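You operate a simulated robot arm through the tools that you are given. There is no shell and no other tool. Be economical: measure what you need, move in short steps, check, and stop when the job is done.

Carry out the task below with a simulated robot arm. There is one attempt and no reset: what you move stays moved.

JOB
Put the green soup box from the top of the side table in the blue bowl and the blue soup box in the cream soup bowl there.

It is judged by the outcome, as a careful person would: the job done as asked, and still so three seconds after it is handed in. It fails if anything else is knocked over, pushed out of place, dropped, spilled or broken.

ROBOT AND FRAMES
A 6-joint arm with a two-finger parallel gripper, fixed in place. Base frame: the origin is at the foot of the arm, x ahead of it, y to its left, z up; the work surface is at about z = 90. Lengths are in cm, angles in degrees, forces in N, time in s.
With the tool pointing down near the work surface it reaches from about 24 to 64 cm from the base axis. Its first joint turns from -66.0 to 66.0 degrees. Payload 2.7 kg.
The tool frame sits at the grasp point between the pads (the TCP): z along the fingers, y along the line on which they close. The tips reach 2.3 cm beyond it. The gripper opens to 9.4 cm. The fingers are 3.8 cm wide and 1 cm thick; the gripper's body (5.4 by 9.6 cm) begins 3.9 cm behind the TCP.
Orientation is told as [roll, pitch, yaw] about the base's x, y, z axes, in that order, counted from this pose: with the fingers straight down and closing along the base's y, the tool's x points along the base's -x, its y along +y and its z along -z.

CONTROLS
- The arm moves only by the tool jog_arm. Its argument "deltas" is a list of rows, each a list of 7 numbers: the shift along the tool's x, y, z in cm, then the turn, a rotation vector about the tool's x, y, z in degrees, then the opening, from 0 (shut) to 1 (fully open). In form: [[dx, dy, dz, rx, ry, rz, grip], ...]. A call has 1 to 20 rows; each row is the pose to reach, as a shift and turn from the pose commanded when the call began, along the tool's axes at that moment. A row lasts 0.2 s, in which the tool goes at most 5 cm and 8.6 degrees; a call with a longer step from one row to the next is refused whole, and so is a gripper value outside its range. Where a pose cannot be reached the arm comes as near as it can. A force on the tool above 40 N (or 10 N above the force at the start of the call, whichever is more), or a blocked arm, ends the call early, and 0.2 s more pass. The fingers move at their own pace (about 4.5 cm/s each) and stop on an object; they squeeze with about 28 N. The grip force told is the motor's: it shows also when the fingers shut on nothing. Time passes only in rows, and 0.2 s behind the last, so rows that repeat a pose let the fingers close. It gives the time, the measured TCP pose, the force on the tool (base axes), the opening and the grip force at its end, in the units of the frame above (readings bear some noise), and new pictures: "show" is both (left out), scene, wrist or none.
- Cameras (640 x 400 px; columns grow to the right, rows downward): "scene" is fixed at [10.26, -44.4, 142]; the picture's right is [0.58, -0.81, 0.00], its down [-0.42, -0.30, -0.86] and it looks along [0.70, 0.50, -0.52] (base axes); focal length 249 px, centre (320, 200). "wrist" rides on the gripper at [8.6, 1.6, -7.4] in the tool frame; the picture's right is [-0.18, 0.98, 0.00], its down [-0.58, -0.11, -0.81] and it looks along [-0.79, -0.15, 0.59] (tool axes); focal length 243 px, centre (320, 200). There is no depth. A picture from a camera that has moved, and an enlarged one, comes with that camera's place and axes in the base frame and with its lens. The place of the scene camera against the robot may be out by one fixed shift of up to 1.8 cm in any direction.
- zoom(camera, box): a new picture of the part [left, top, right, bottom] of that camera's present view, enlarged. The clock stands still meanwhile.
- finish_job(): hands the job in; it is judged then, once.

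Work in short steps. Places have to be worked out from the pictures, the camera data and where the tool is seen: move nearer, look again, correct. Check each grasp and each placing, and mend what went wrong. You have 90 turns and 170 pictures in all, those below and enlarged ones among them. Open the gripper and draw the arm clear of the work before you hand the job in, unless the task says otherwise; then end with one line.

The tools are called after "Emit:" as name(argument=value, ...) on one line, values as JSON. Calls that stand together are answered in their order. jog_arm: Moves the arm, as the interface text tells. Its arguments: {"type":"object","properties":{"deltas":{"type":"array"},"show":{"type":"string","enum":["both","scene","wrist","none"]}},"required":["deltas"]} The other tools are called the same way: zoom (camera, box) takes an enlarged picture of a part of a camera's view; finish_job () hands the job in.

At the start:

```text
time: 0.0
ee_pos: [38.71, -9.39, 122.46]
orientation: [0.0, 0.0, -0.1]
wrist_force: [0.2, 0.3, 0.7]
width: 9.4
grip_force: 0.1
```

scene: 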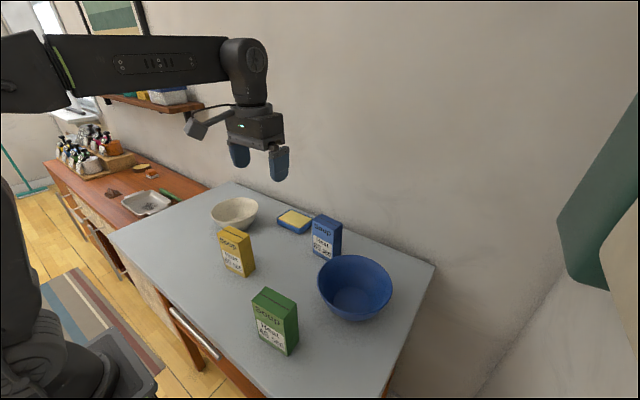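
wrist: 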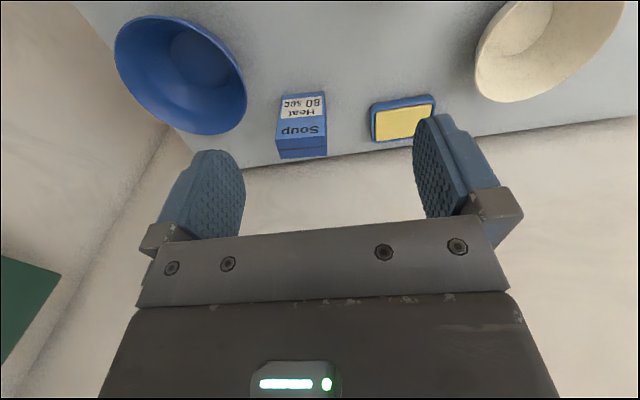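

I'll look closely at the boxes first to get their positions and orientations.

Emit:
zoom(camera="scene", box=[200, 180, 420, 370])

Emit:
zoom(camera="wrist", box=[100, 0, 640, 180])

```text
2.11 times, centred on (310, 275) of scene
camera zoom: at [10.26, -44.4, 142.0], right [0.58, -0.81, 0.0], down [-0.42, -0.3, -0.86], along [0.7, 0.5, -0.52], focal length 524 px, centre (341, 42)
```

zoom: 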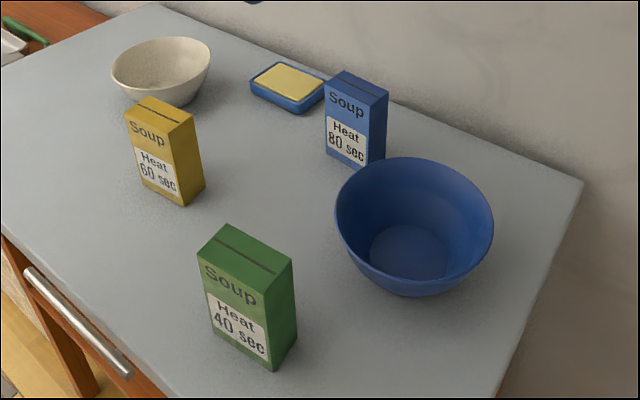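

```text
1.19 times, centred on (370, 90) of wrist
camera zoom: at [30.04, -7.77, 129.88], right [0.18, 0.98, 0.0], down [0.58, -0.11, 0.81], along [0.79, -0.15, -0.59], focal length 288 px, centre (261, 330)
```

zoom: 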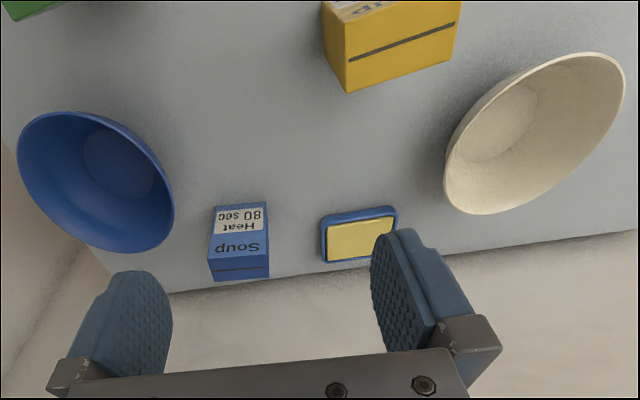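

Blue box centre is about [54.5,-15], green about [28,-20], boxes ~11 tall, 7 wide along y, 3.6 deep along x. Moving to hover over the green box and refine.

Emit:
jog_arm(deltas=[[2.2, -2.2, 1, 0, 0, 0, 1], [4.4, -4.4, 3, 0, 0, 0, 1], [6.6, -6.8, 5, 0, 0, 0, 1], [8.8, -9, 7, 0, 0, 0, 1], [10.7, -11.1, 8.5, 0, 0, 0, 1], [10.7, -11.1, 8.5, 0, 0, 0, 1]])

```text
time: 1.4
ee_pos: [27.9, -20.37, 113.93]
orientation: [-0.1, -0.1, 0.0]
wrist_force: [-0.2, -0.5, 0.1]
width: 9.41
grip_force: 0.0
camera wrist: at [19.27, -18.85, 121.3], right [0.18, 0.98, 0.0], down [0.58, -0.11, 0.81], along [0.79, -0.15, -0.59], focal length 243 px, centre (320, 200)
```

scene: 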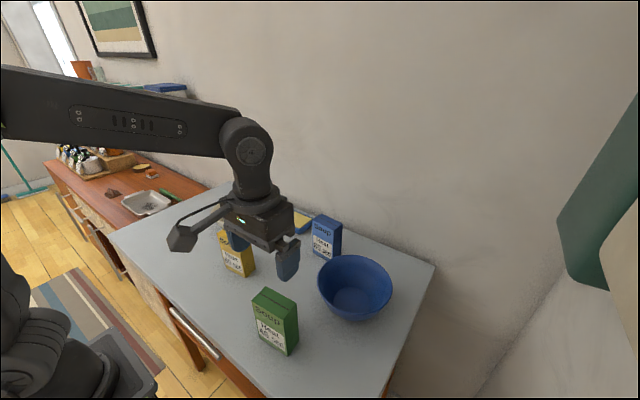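
wrist: 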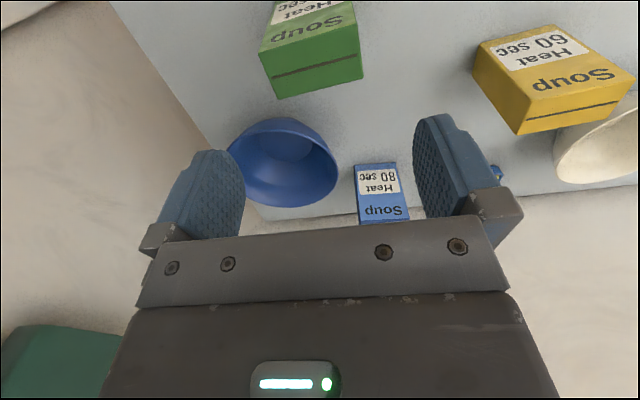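

I need the top-face corners of the green box precisely.

Emit:
zoom(camera="wrist", box=[230, 0, 390, 100])

Emit:
zoom(camera="wrist", box=[210, 100, 450, 250])

```text
4.00 times, centred on (310, 50) of wrist
camera zoom: at [19.27, -18.85, 121.3], right [0.18, 0.98, 0.0], down [0.58, -0.11, 0.81], along [0.79, -0.15, -0.59], focal length 970 px, centre (360, 800)
```

zoom: 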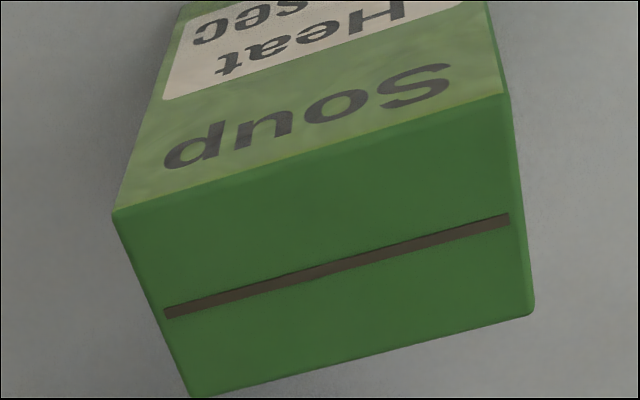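

```text
2.67 times, centred on (330, 175) of wrist
camera zoom: at [19.27, -18.85, 121.3], right [0.18, 0.98, 0.0], down [0.58, -0.11, 0.81], along [0.79, -0.15, -0.59], focal length 647 px, centre (293, 267)
```

zoom: 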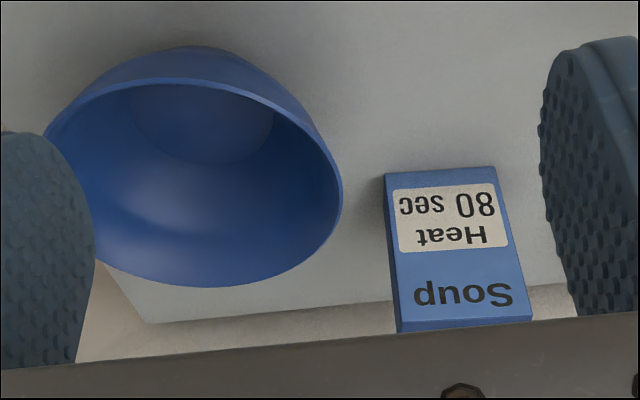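

Green top centre is about [28.4,-21.2], yaw ≈ +4.4°. Aligning and descending to just above it to check.

Emit:
jog_arm(deltas=[[-0.46, -0.8, 3, 0, 0, -4.4, 1], [-0.46, -0.8, 6, 0, 0, -4.4, 1], [-0.46, -0.8, 8.5, 0, 0, -4.4, 1], [-0.46, -0.8, 8.5, 0, 0, -4.4, 1]])

```text
time: 2.4
ee_pos: [28.34, -21.26, 105.48]
orientation: [0.1, 0.0, 4.4]
wrist_force: [-0.4, -0.5, 0.6]
width: 9.41
grip_force: 0.0
camera wrist: at [19.68, -20.29, 112.83], right [0.11, 0.99, 0.0], down [0.59, -0.06, 0.81], along [0.8, -0.09, -0.59], focal length 243 px, centre (320, 200)
```

scene: 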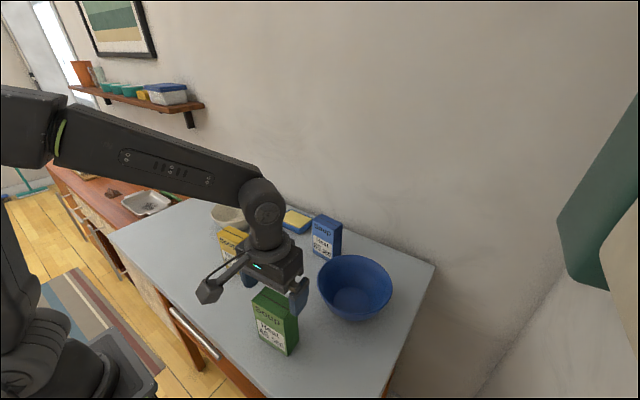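
wrist: 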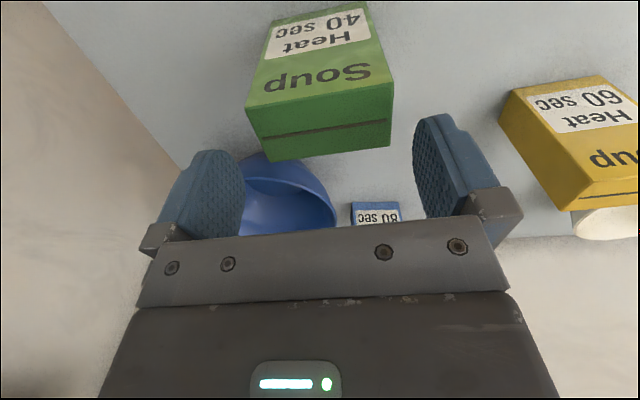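

Refined green centre [28.05,-21.07], top z≈101.7. Descending and closing.

Emit:
jog_arm(deltas=[[0.28, 0.2, 2, 0, 0, 0.8, 1], [0.28, 0.2, 4, 0, 0, 0.8, 1], [0.28, 0.2, 5.7, 0, 0, 0.8, 1], [0.28, 0.2, 5.7, 0, 0, 0.8, 1]])

```text
time: 3.4
ee_pos: [28.21, -21.15, 99.7]
orientation: [-0.1, 0.0, 3.7]
wrist_force: [-0.2, 0.4, -0.9]
width: 9.41
grip_force: 0.0
camera wrist: at [19.44, -20.06, 107.15], right [0.12, 0.99, 0.0], down [0.59, -0.07, 0.81], along [0.8, -0.1, -0.59], focal length 243 px, centre (320, 200)
```

scene: 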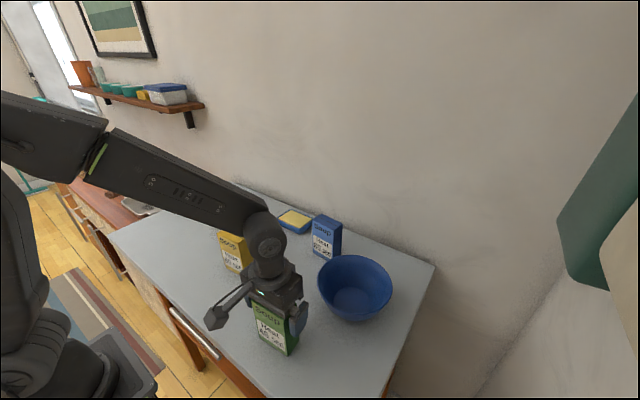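
wrist: 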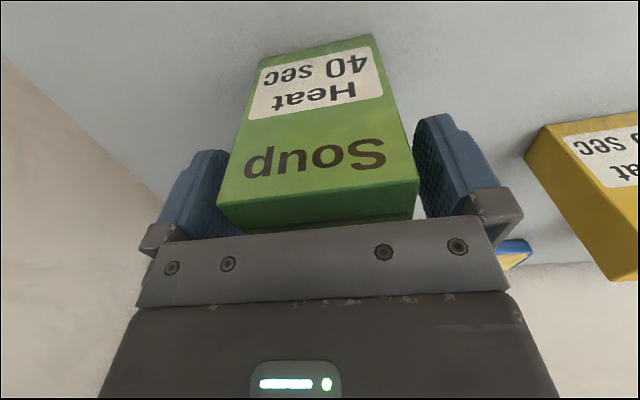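

The box sits between the fingers. Closing, then lifting a little to check.

Emit:
jog_arm(deltas=[[0, 0, 0, 0, 0, 0, 0], [0, 0, 0, 0, 0, 0, 0], [0, 0, 0, 0, 0, 0, 0], [0, 0, 0, 0, 0, 0, 0], [0, 0, -1, 0, 0, 0, 0], [0, 0, -3, 0, 0, 0, 0], [0, 0, -3, 0, 0, 0, 0]])

```text
time: 5.0
ee_pos: [28.21, -21.0, 102.8]
orientation: [0.0, 0.0, 3.6]
wrist_force: [-0.5, -0.2, -1.4]
width: 7.45
grip_force: 28.0
camera wrist: at [19.44, -20.0, 110.23], right [0.12, 0.99, 0.0], down [0.59, -0.07, 0.81], along [0.8, -0.1, -0.59], focal length 243 px, centre (320, 200)
```

scene: 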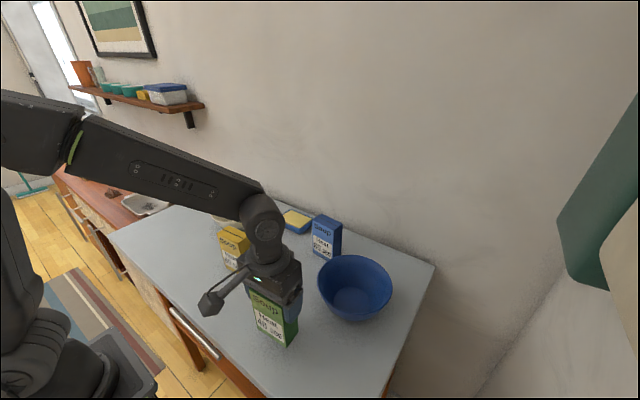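
wrist: 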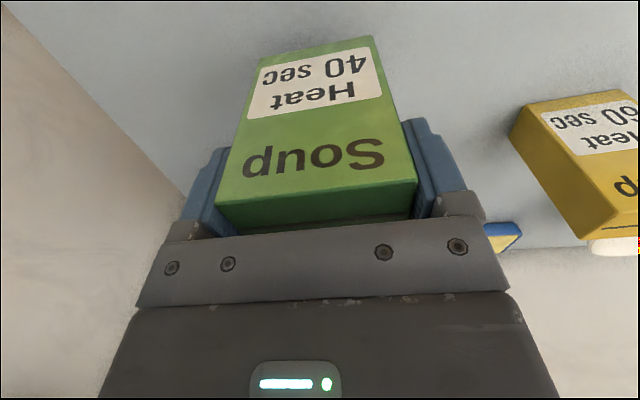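

Held (width 7.45). Lift and carry over the blue bowl at about [43.9,-29].

Emit:
jog_arm(deltas=[[0, 0, -4, 0, 0, 0, 0], [0, 0, -8, 0, 0, 0, 0], [-2, -1.2, -10, 0, 0, 0, 0], [-5, -3, -10, 0, 0, 0, 0], [-8.5, -5, -10, 0, 0, 0, 0], [-12, -7.1, -10, 0, 0, 0, 0], [-14.2, -8.4, -10, 0, 0, 0, 0], [-15.17, -8.97, -10, 0, 0, 0, 0], [-15.17, -8.97, -10, 0, 0, 0, 0]])

```text
time: 7.0
ee_pos: [43.9, -28.97, 112.76]
orientation: [-0.1, 0.1, 3.6]
wrist_force: [0.1, 1.2, -1.2]
width: 7.46
grip_force: 27.9
camera wrist: at [35.14, -28.06, 120.17], right [0.12, 0.99, 0.0], down [0.59, -0.07, 0.81], along [0.8, -0.1, -0.59], focal length 243 px, centre (320, 200)
```

scene: 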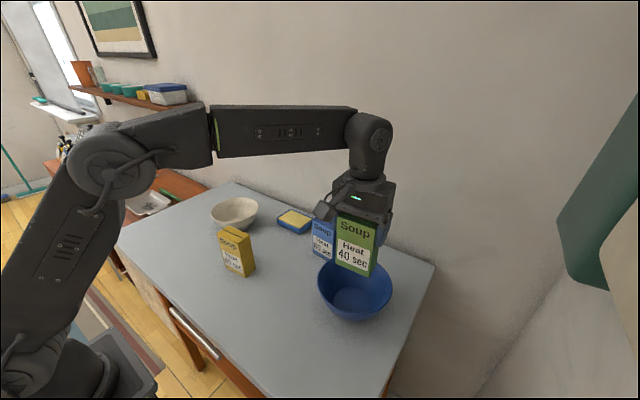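
wrist: 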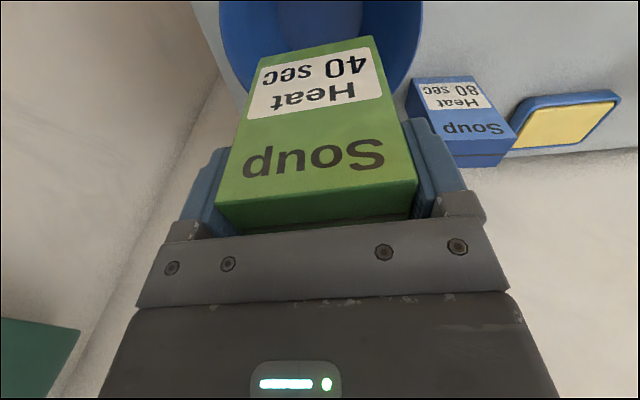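

Box is over the bowl. Lowering most of the way and checking.

Emit:
jog_arm(deltas=[[0, 0, 3, 0, 0, 0, 0], [0, 0, 6, 0, 0, 0, 0], [0, 0, 8, 0, 0, 0, 0], [0, 0, 9.5, 0, 0, 0, 0], [0, 0, 9.5, 0, 0, 0, 0]])

Emit:
zoom(camera="scene", box=[260, 180, 460, 340])

```text
time: 8.2
ee_pos: [43.82, -29.14, 103.23]
orientation: [0.0, 0.0, 3.6]
wrist_force: [0.2, 1.0, -1.2]
width: 7.48
grip_force: 27.9
camera wrist: at [35.14, -28.11, 110.64], right [0.12, 0.99, 0.0], down [0.59, -0.07, 0.81], along [0.8, -0.1, -0.59], focal length 243 px, centre (320, 200)
```

scene: 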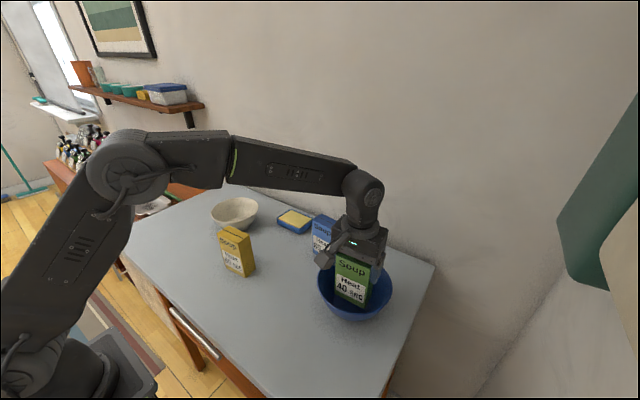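
wrist: 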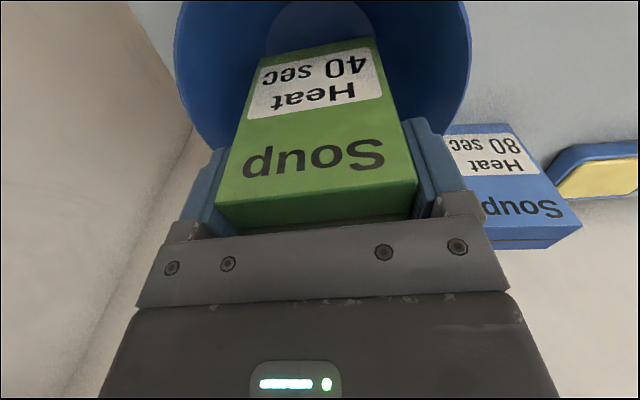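

```text
2.50 times, centred on (360, 260) of scene
camera zoom: at [10.26, -44.4, 142.0], right [0.58, -0.81, 0.0], down [-0.42, -0.3, -0.86], along [0.7, 0.5, -0.52], focal length 622 px, centre (220, 50)
```

zoom: 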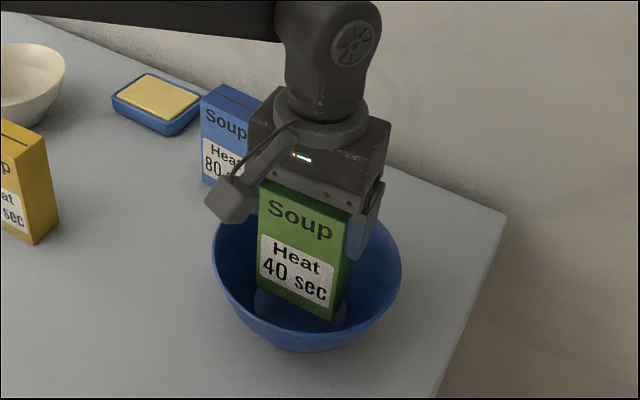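

Centred over the bowl's floor. Lowering in small steps toward contact.

Emit:
jog_arm(deltas=[[0, 0, 0.8, 0, 0, 0, 0], [0, 0, 1.5, 0, 0, 0, 0], [0, 0, 1.8, 0, 0, 0, 0], [0, 0, 1.8, 0, 0, 0, 0]], show="none")

```text
time: 9.2
ee_pos: [43.83, -29.05, 101.36]
orientation: [0.0, 0.0, 3.6]
wrist_force: [0.0, 0.0, -1.4]
width: 7.48
grip_force: 27.4
```

No contact yet; continuing slightly.

Emit:
jog_arm(deltas=[[0, 0, 0.3, 0, 0, 0, 0], [0, 0, 0.5, 0, 0, 0, 0], [0, 0, 0.5, 0, 0, 0, 0]], show="none")

```text
time: 10.0
ee_pos: [43.81, -29.04, 100.98]
orientation: [0.1, 0.0, 3.6]
wrist_force: [0.0, -0.3, -0.4]
width: 7.43
grip_force: 27.6
```

Perhaps starting to touch; another 0.3 cm.

Emit:
jog_arm(deltas=[[0, 0, 0.2, 0, 0, 0, 0], [0, 0, 0.3, 0, 0, 0, 0], [0, 0, 0.3, 0, 0, 0, 0]], show="wrist")

```text
time: 10.8
ee_pos: [43.88, -29.03, 100.72]
orientation: [0.0, 0.0, 3.6]
wrist_force: [0.6, 0.8, 0.1]
width: 7.48
grip_force: 27.9
camera wrist: at [35.15, -28.05, 108.08], right [0.12, 0.99, 0.0], down [0.59, -0.07, 0.81], along [0.8, -0.1, -0.59], focal length 243 px, centre (320, 200)
```

wrist: 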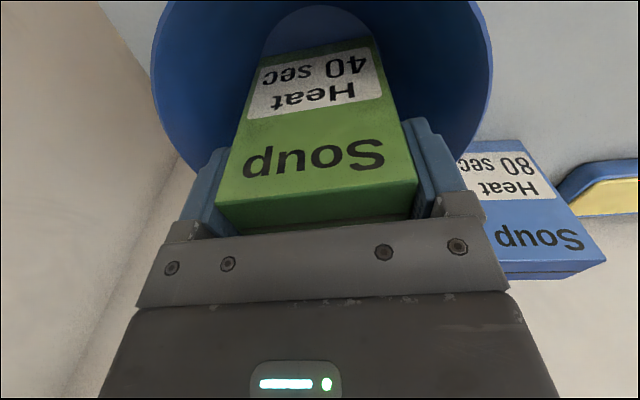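

The box sits well inside the floor circle. A touch lower.

Emit:
jog_arm(deltas=[[0, 0, 0.2, 0, 0, 0, 0], [0, 0, 0.4, 0, 0, 0, 0], [0, 0, 0.4, 0, 0, 0, 0]], show="none")

```text
time: 11.6
ee_pos: [43.87, -29.0, 100.51]
orientation: [0.0, -0.1, 3.6]
wrist_force: [-0.8, 5.3, 15.2]
width: 7.49
grip_force: 27.6
```

Contact at z≈100.5. Release slowly after backing off slightly, then rise.

Emit:
jog_arm(deltas=[[0, 0, -0.1, 0, 0, 0, 0], [0, 0, -0.1, 0, 0, 0, 0.9], [0, 0, -0.1, 0, 0, 0, 1], [0, 0, -0.1, 0, 0, 0, 1], [0, 0, -0.1, 0, 0, 0, 1]])

```text
time: 12.8
ee_pos: [43.92, -29.11, 100.39]
orientation: [0.0, 0.0, 3.6]
wrist_force: [0.6, 0.2, -0.7]
width: 9.38
grip_force: 0.1
camera wrist: at [35.13, -28.07, 107.78], right [0.12, 0.99, 0.0], down [0.59, -0.07, 0.81], along [0.8, -0.1, -0.59], focal length 243 px, centre (320, 200)
```

scene: 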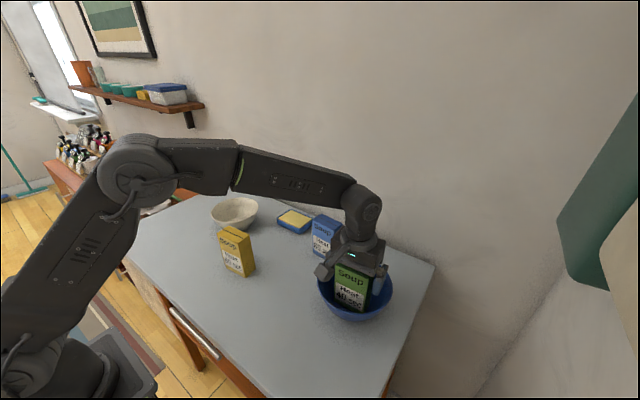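
wrist: 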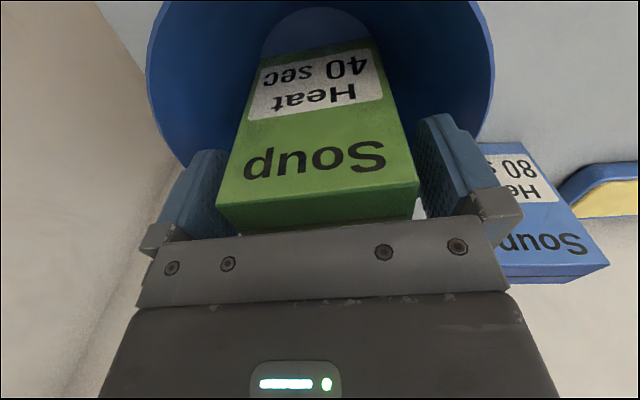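

The green box stands in the bowl. Rising straight up, then moving to view the blue box.

Emit:
jog_arm(deltas=[[0, 0, -2, 0, 0, 0, 1], [0, 0, -6, 0, 0, 0, 1], [0, 0, -10, 0, 0, 0, 1], [0, 0, -13.5, 0, 0, 0, 1], [-2, 3.4, -13.5, 0, 0, 0, 1], [-4, 6.8, -13.5, 0, 0, 0, 1], [-6, 10.2, -13.5, 0, 0, 0, 1], [-7.97, 13.6, -13.5, 0, 0, 0, 1], [-7.97, 13.6, -13.5, 0, 0, 0, 1]])

Emit:
zoom(camera="wrist", box=[210, 0, 450, 150])

```text
time: 14.8
ee_pos: [50.98, -14.99, 113.87]
orientation: [-0.1, 0.0, 3.7]
wrist_force: [-0.2, 0.0, -0.8]
width: 9.38
grip_force: 0.1
camera wrist: at [42.3, -13.89, 121.26], right [0.12, 0.99, 0.0], down [0.59, -0.07, 0.81], along [0.8, -0.1, -0.59], focal length 243 px, centre (320, 200)
```

scene: 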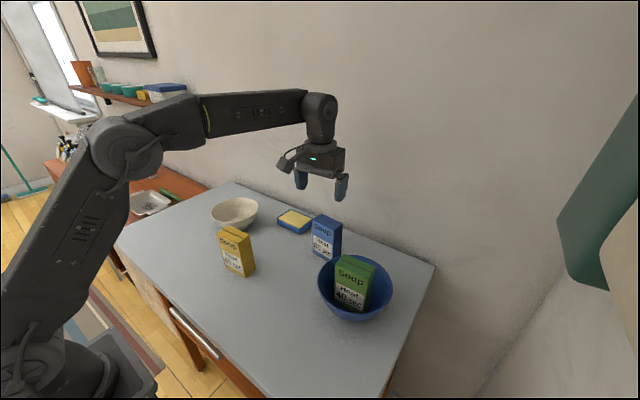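
wrist: 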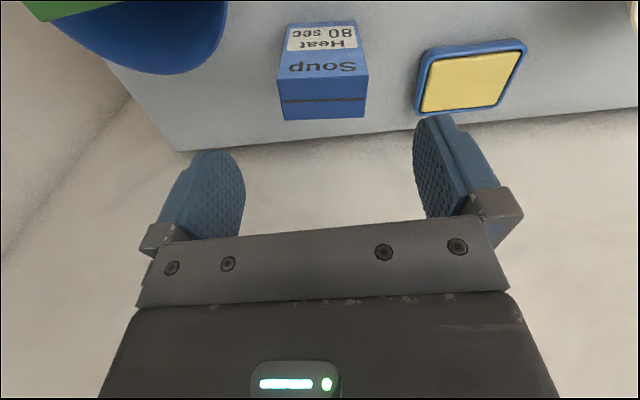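

```text
2.67 times, centred on (330, 75) of wrist
camera zoom: at [42.3, -13.89, 121.26], right [0.12, 0.99, 0.0], down [0.59, -0.07, 0.81], along [0.8, -0.1, -0.59], focal length 647 px, centre (293, 533)
```

zoom: 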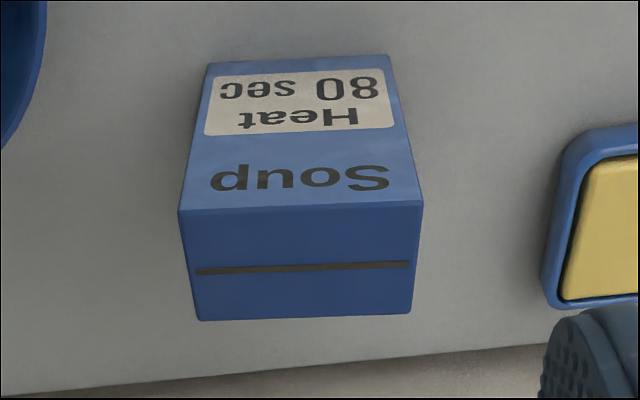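

Blue box: top centre [54.1,-15.1], yaw ≈ −4.7°, same size. Aligning and descending to just above.

Emit:
jog_arm(deltas=[[-1.5, -0.1, 2, 0, 0, 4, 1], [-3.1, -0.25, 4.5, 0, 0, 8.4, 1], [-3.1, -0.25, 8.4, 0, 0, 8.4, 1], [-3.1, -0.25, 8.4, 0, 0, 8.4, 1]], show="wrist")

```text
time: 15.8
ee_pos: [54.02, -15.02, 105.5]
orientation: [0.0, 0.0, -4.8]
wrist_force: [0.1, 0.8, -0.8]
width: 9.38
grip_force: 0.1
camera wrist: at [45.53, -12.73, 112.83], right [0.27, 0.96, 0.0], down [0.57, -0.16, 0.81], along [0.78, -0.21, -0.59], focal length 243 px, centre (320, 200)
```

wrist: 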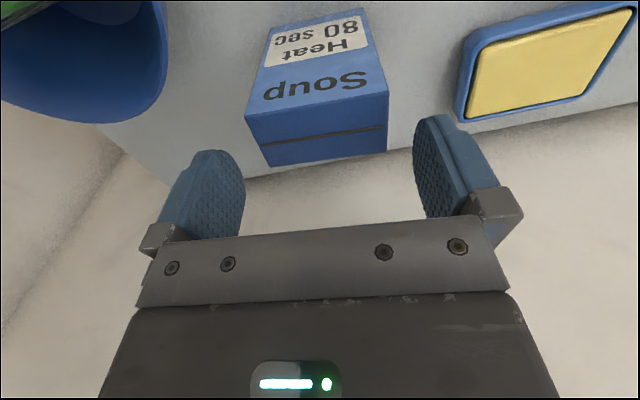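

Well aligned (centre [54.15,-15.05]). Descending, closing, lifting slightly.

Emit:
jog_arm(deltas=[[-0.12, 0, 2, 0, 0, 0.8, 1], [-0.12, 0, 4, 0, 0, 0.8, 1], [-0.12, 0, 5.7, 0, 0, 0.8, 1], [-0.12, 0, 5.7, 0, 0, 0.8, 1], [-0.12, 0, 5.7, 0, 0, 0.8, 0], [-0.12, 0, 5.7, 0, 0, 0.8, 0], [-0.12, 0, 5.7, 0, 0, 0.8, 0], [-0.12, 0, 5.7, 0, 0, 0.8, 0], [-0.12, 0, 4.7, 0, 0, 0.8, 0], [-0.12, 0, 2.7, 0, 0, 0.8, 0], [-0.12, 0, 2.7, 0, 0, 0.8, 0]])

```text
time: 18.2
ee_pos: [54.08, -15.14, 102.79]
orientation: [0.0, 0.1, -5.6]
wrist_force: [0.2, 0.9, -0.1]
width: 7.47
grip_force: 28.2
camera wrist: at [45.76, -12.64, 110.23], right [0.28, 0.96, 0.0], down [0.57, -0.17, 0.81], along [0.77, -0.22, -0.59], focal length 243 px, centre (320, 200)
```

scene: 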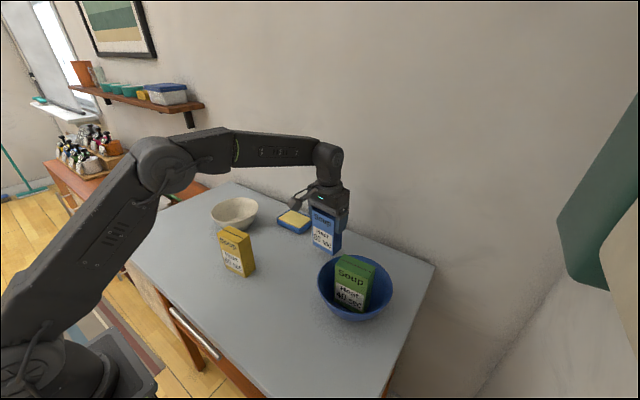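
wrist: 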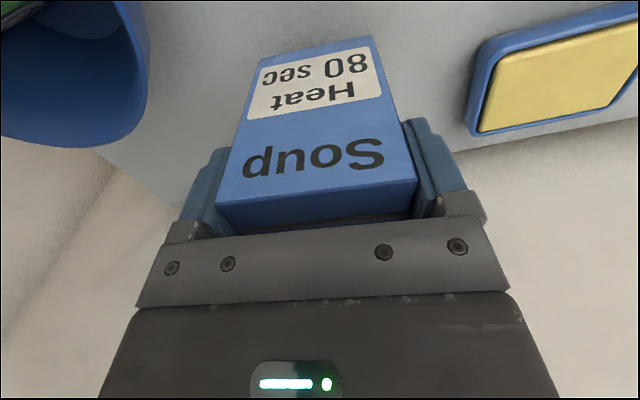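

Blue box held. Lifting and carrying to a spot short of the cream bowl to measure it.

Emit:
jog_arm(deltas=[[0, 0, -4, 0, 0, 0, 0], [0, 0, -8, 0, 0, 0, 0], [0, 0, -12, 0, 0, 0, 0], [1, 1.2, -14, 0, 0, 0, 0], [3.5, 4.3, -14, 0, 0, 0, 0], [6, 7.5, -14, 0, 0, 0, 0], [8.6, 10.7, -14, 0, 0, 0, 0], [11.2, 14, -14, 0, 0, 0, 0], [13.8, 17.2, -14, 0, 0, 0, 0], [15, 18.7, -14, 0, 0, 0, 0], [15, 18.7, -14, 0, 0, 0, 0]])

Emit:
zoom(camera="wrist", box=[400, 0, 640, 150])

```text
time: 20.6
ee_pos: [40.96, 5.17, 116.8]
orientation: [0.0, 0.0, -5.7]
wrist_force: [0.3, 0.0, -1.7]
width: 7.51
grip_force: 28.0
camera wrist: at [32.61, 7.49, 124.24], right [0.28, 0.96, 0.0], down [0.57, -0.17, 0.81], along [0.77, -0.23, -0.59], focal length 243 px, centre (320, 200)
```

scene: 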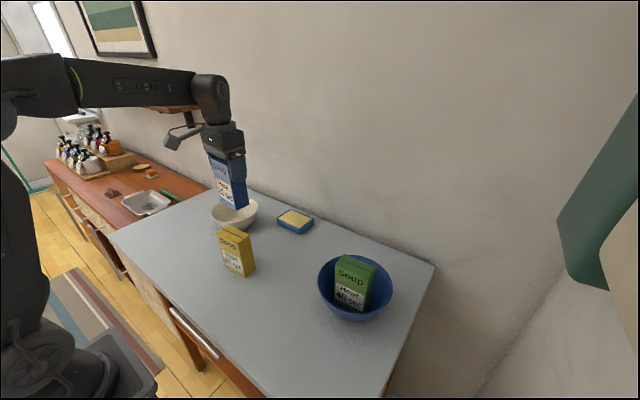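
wrist: 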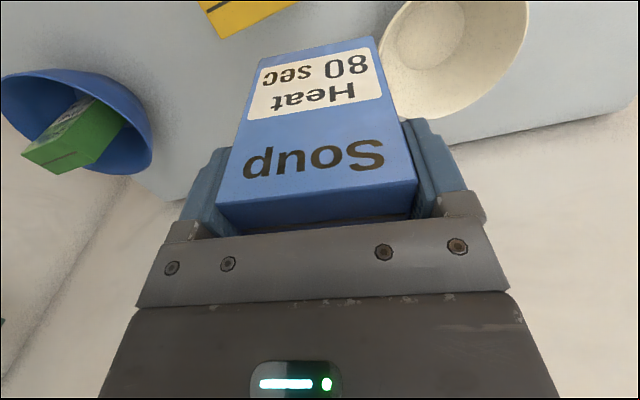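

```text
2.67 times, centred on (520, 75) of wrist
camera zoom: at [32.61, 7.49, 124.24], right [0.28, 0.96, 0.0], down [0.57, -0.17, 0.81], along [0.77, -0.23, -0.59], focal length 647 px, centre (-213, 533)
```

zoom: 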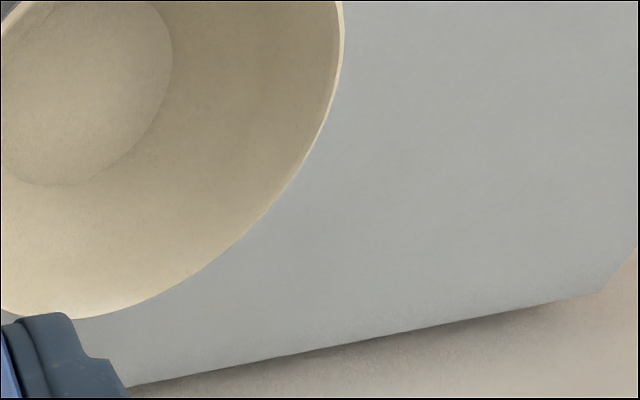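

Cream bowl floor centre ≈ [47.35,17.0]. Moving above it.

Emit:
jog_arm(deltas=[[-1.3, 3.1, 0, 0, 0, 0, 0], [-2.6, 6.2, 0, 0, 0, 0, 0], [-4, 9.4, 0, 0, 0, 0, 0], [-5.2, 12.42, 0, 0, 0, 0, 0], [-5.2, 12.42, 3, 0, 0, 0, 0], [-5.2, 12.42, 6, 0, 0, 0, 0], [-5.2, 12.42, 6, 0, 0, 0, 0]])

Emit:
zoom(camera="scene", box=[140, 120, 340, 280])

```text
time: 22.2
ee_pos: [47.57, 16.86, 110.66]
orientation: [0.0, 0.0, -5.6]
wrist_force: [-0.4, 0.2, -1.8]
width: 7.46
grip_force: 27.8
camera wrist: at [39.1, 19.27, 118.11], right [0.28, 0.96, 0.0], down [0.57, -0.17, 0.81], along [0.77, -0.23, -0.59], focal length 243 px, centre (320, 200)
```

scene: 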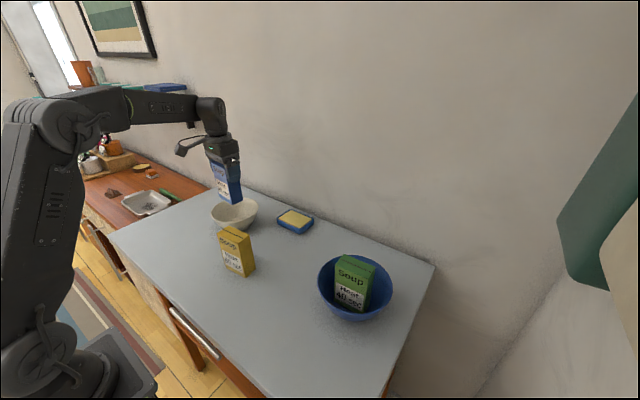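
wrist: 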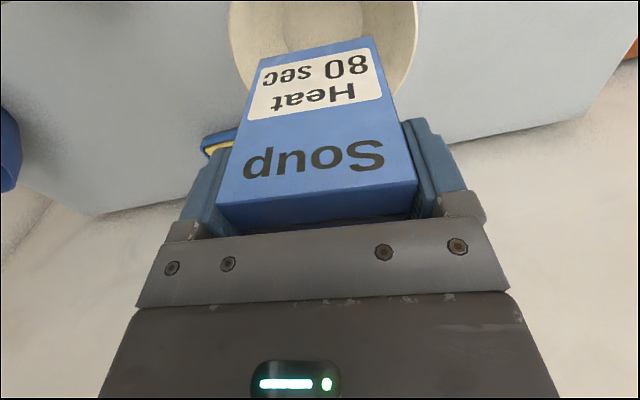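

```text
2.50 times, centred on (240, 200) of scene
camera zoom: at [10.26, -44.4, 142.0], right [0.58, -0.81, 0.0], down [-0.42, -0.3, -0.86], along [0.7, 0.5, -0.52], focal length 622 px, centre (520, 200)
```

zoom: 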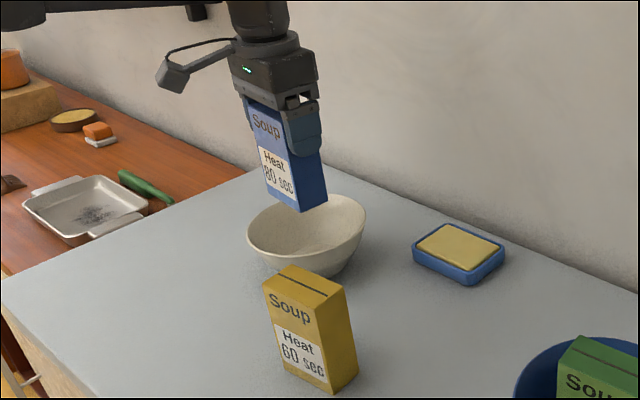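

Centred. Lowering to just above the bowl floor.

Emit:
jog_arm(deltas=[[0.1, 0.1, 3, 0, 0, 0, 0], [0.1, 0.1, 5.5, 0, 0, 0, 0], [0.1, 0.1, 7.5, 0, 0, 0, 0], [0.1, 0.1, 8.3, 0, 0, 0, 0], [0.1, 0.1, 8.3, 0, 0, 0, 0]], show="wrist")

Emit:
zoom(camera="scene", box=[140, 120, 340, 280])

```text
time: 23.4
ee_pos: [47.37, 16.93, 102.47]
orientation: [-0.1, 0.0, -5.7]
wrist_force: [-0.4, -0.1, -0.9]
width: 7.47
grip_force: 27.6
camera wrist: at [38.96, 19.38, 109.85], right [0.28, 0.96, 0.0], down [0.57, -0.17, 0.81], along [0.77, -0.23, -0.59], focal length 243 px, centre (320, 200)
```

wrist: 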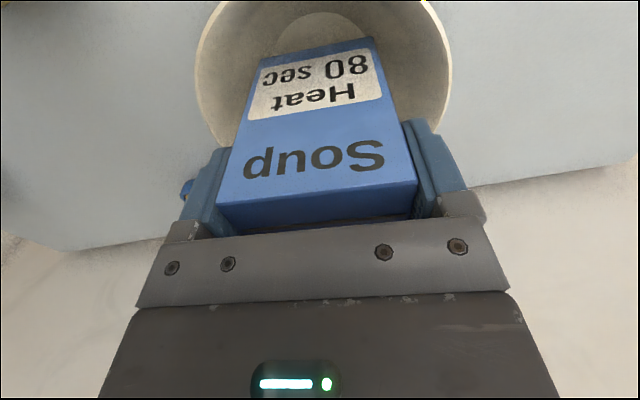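

```text
2.50 times, centred on (240, 200) of scene
camera zoom: at [10.26, -44.4, 142.0], right [0.58, -0.81, 0.0], down [-0.42, -0.3, -0.86], along [0.7, 0.5, -0.52], focal length 622 px, centre (520, 200)
```

zoom: 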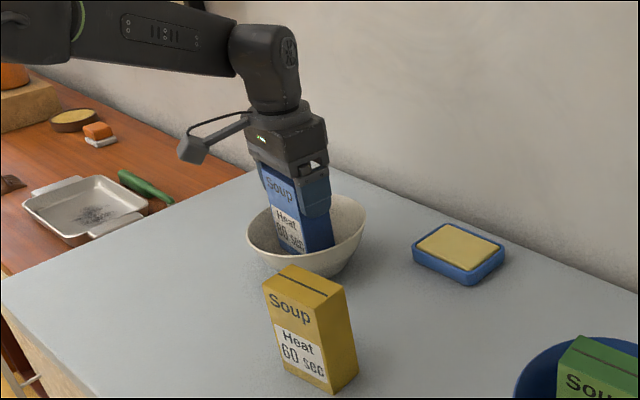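

Good. Continue lowering carefully.

Emit:
jog_arm(deltas=[[0, 0.1, 0.6, 0, 0, 0, 0], [0, 0.1, 1.1, 0, 0, 0, 0], [0, 0.1, 1.4, 0, 0, 0, 0], [0, 0.1, 1.4, 0, 0, 0, 0]], show="none")

```text
time: 24.4
ee_pos: [47.53, 17.19, 101.44]
orientation: [0.1, -0.5, -5.5]
wrist_force: [5.0, 1.8, 28.8]
width: 7.49
grip_force: 28.5
```

Contact at about z=101.5. Easing off slightly and looking.

Emit:
jog_arm(deltas=[[0, 0, -0.4, 0, 0, 0, 0], [0, 0, -0.4, 0, 0, 0, 0]], show="wrist")

Emit:
zoom(camera="wrist", box=[200, 0, 440, 150])

```text
time: 25.0
ee_pos: [47.31, 17.14, 101.38]
orientation: [0.0, 0.1, -5.6]
wrist_force: [7.1, 1.3, 9.0]
width: 7.48
grip_force: 27.9
camera wrist: at [38.96, 19.43, 108.82], right [0.28, 0.96, 0.0], down [0.57, -0.17, 0.81], along [0.77, -0.23, -0.59], focal length 243 px, centre (320, 200)
```

wrist: 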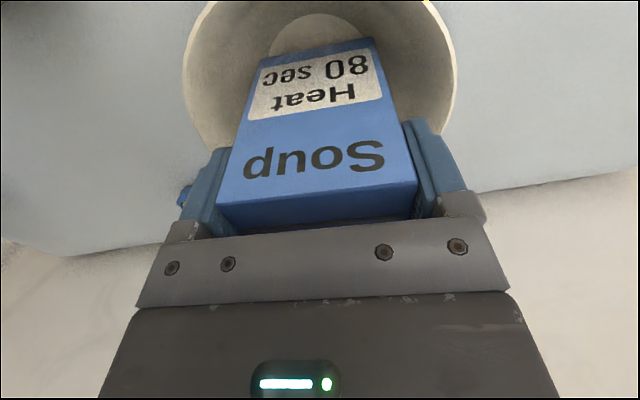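

```text
2.67 times, centred on (320, 75) of wrist
camera zoom: at [38.96, 19.43, 108.82], right [0.28, 0.96, 0.0], down [0.57, -0.17, 0.81], along [0.77, -0.23, -0.59], focal length 647 px, centre (320, 533)
```

zoom: 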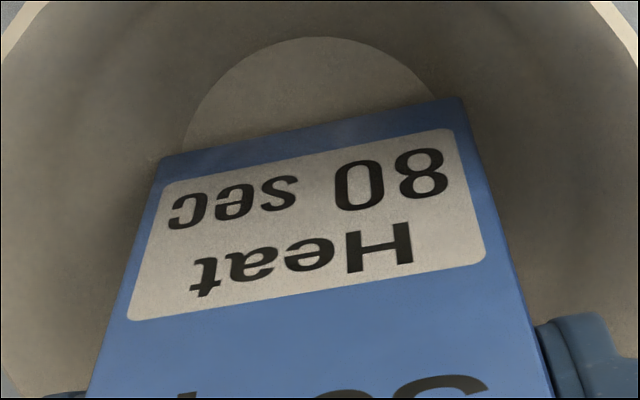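

The box corners are resting on the slope just around the small floor; front side bears more, so I nudge +x 0.25 cm and check force.

Emit:
jog_arm(deltas=[[-0.25, 0, -0.2, 0, 0, 0, 0], [-0.25, 0, 0.1, 0, 0, 0, 0], [-0.25, 0, 0.1, 0, 0, 0, 0]], show="none")

```text
time: 25.8
ee_pos: [47.52, 17.06, 101.16]
orientation: [0.0, 0.2, -5.6]
wrist_force: [-0.2, -0.7, -1.5]
width: 7.45
grip_force: 28.6
```

Now free at a lower height, so the nudge helped. Lowering further.

Emit:
jog_arm(deltas=[[0, 0, 0.2, 0, 0, 0, 0], [0, 0, 0.3, 0, 0, 0, 0], [0, 0, 0.3, 0, 0, 0, 0]], show="none")

```text
time: 26.6
ee_pos: [47.59, 17.01, 101.3]
orientation: [-0.1, 0.0, -5.7]
wrist_force: [-0.1, -7.1, 9.3]
width: 7.48
grip_force: 28.3
```

Light contact, balanced in x, pushed slightly −y; shifting 0.15 that way, then releasing.

Emit:
jog_arm(deltas=[[0, -0.15, -0.1, 0, 0, 0, 0], [0, -0.15, 0, 0, 0, 0, 0], [0, -0.15, 0, 0, 0, 0, 0.9], [0, -0.15, 0, 0, 0, 0, 1], [0, -0.15, 0, 0, 0, 0, 1], [0, -0.15, 0, 0, 0, 0, 1]])

```text
time: 28.0
ee_pos: [47.55, 17.01, 101.13]
orientation: [0.0, 0.0, -5.5]
wrist_force: [-1.2, 0.3, 0.6]
width: 9.4
grip_force: 0.0
camera wrist: at [39.18, 19.34, 108.52], right [0.28, 0.96, 0.0], down [0.57, -0.17, 0.81], along [0.77, -0.23, -0.59], focal length 243 px, centre (320, 200)
```

scene: 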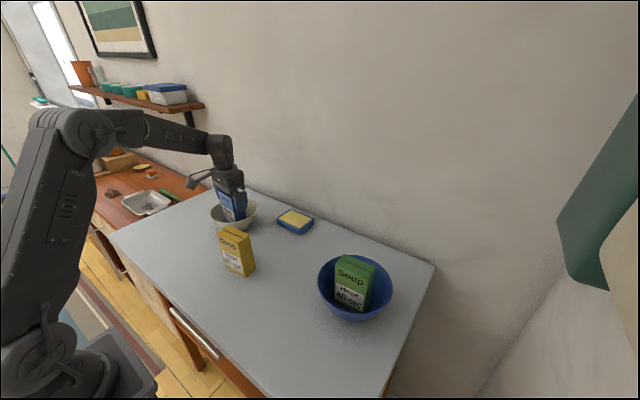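
wrist: 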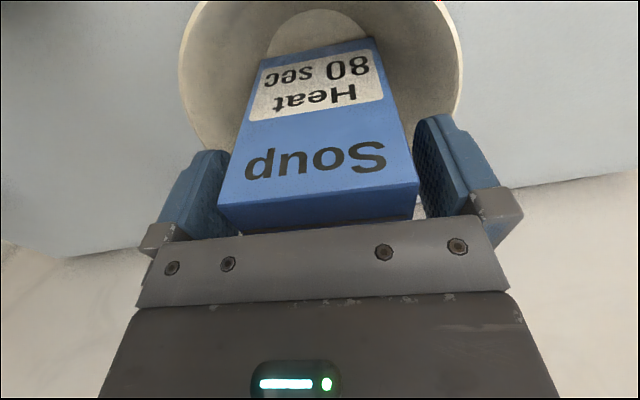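

Released and standing. Rising straight up and then back, clear of everything.

Emit:
jog_arm(deltas=[[0, 0, -2, 0, 0, 0, 1], [0, 0, -6, 0, 0, 0, 1], [0, 0, -10, 0, 0, 0, 1], [0, 0, -14, 0, 0, 0, 1], [0, 0, -18, 0, 0, 0, 1], [4, -1, -20, 0, 0, 0, 1], [8, -2, -20, 0, 0, 0, 1], [8, -2, -20, 0, 0, 0, 1]])

Emit:
zoom(camera="scene", box=[180, 150, 440, 358])

```text
time: 29.8
ee_pos: [39.3, 15.65, 121.01]
orientation: [0.0, 0.0, -5.6]
wrist_force: [0.0, -1.0, -0.2]
width: 9.4
grip_force: 0.1
camera wrist: at [30.92, 18.15, 128.53], right [0.28, 0.96, 0.0], down [0.57, -0.17, 0.81], along [0.77, -0.23, -0.59], focal length 243 px, centre (320, 200)
```

scene: 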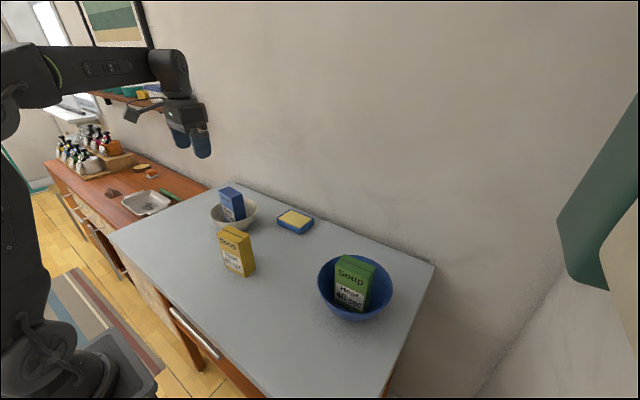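
wrist: 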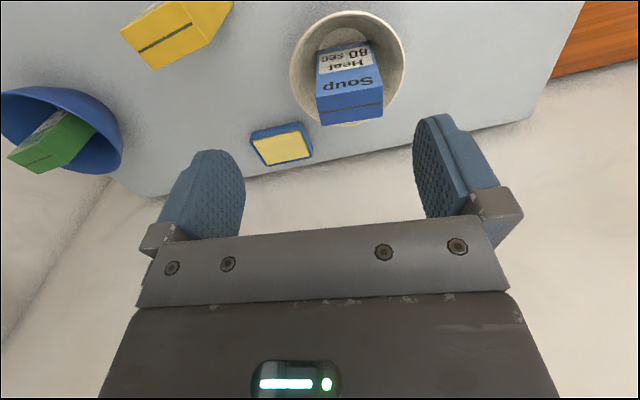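

```text
1.92 times, centred on (310, 254) of scene
camera zoom: at [10.25, -44.4, 142.0], right [0.58, -0.81, 0.0], down [-0.42, -0.3, -0.86], along [0.7, 0.5, -0.52], focal length 478 px, centre (339, 96)
```

zoom: 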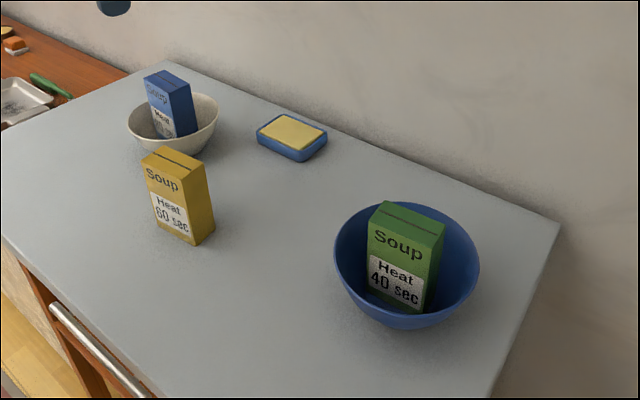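

Both boxes stand in the right bowls, nothing else has moved, and the arm is clear with the gripper open, so I'm handing in.

Emit:
finish_job()

```text
The job is handed in.
```

The green soup box is standing in the blue bowl and the blue soup box in the cream bowl; nothing else on the table was moved.
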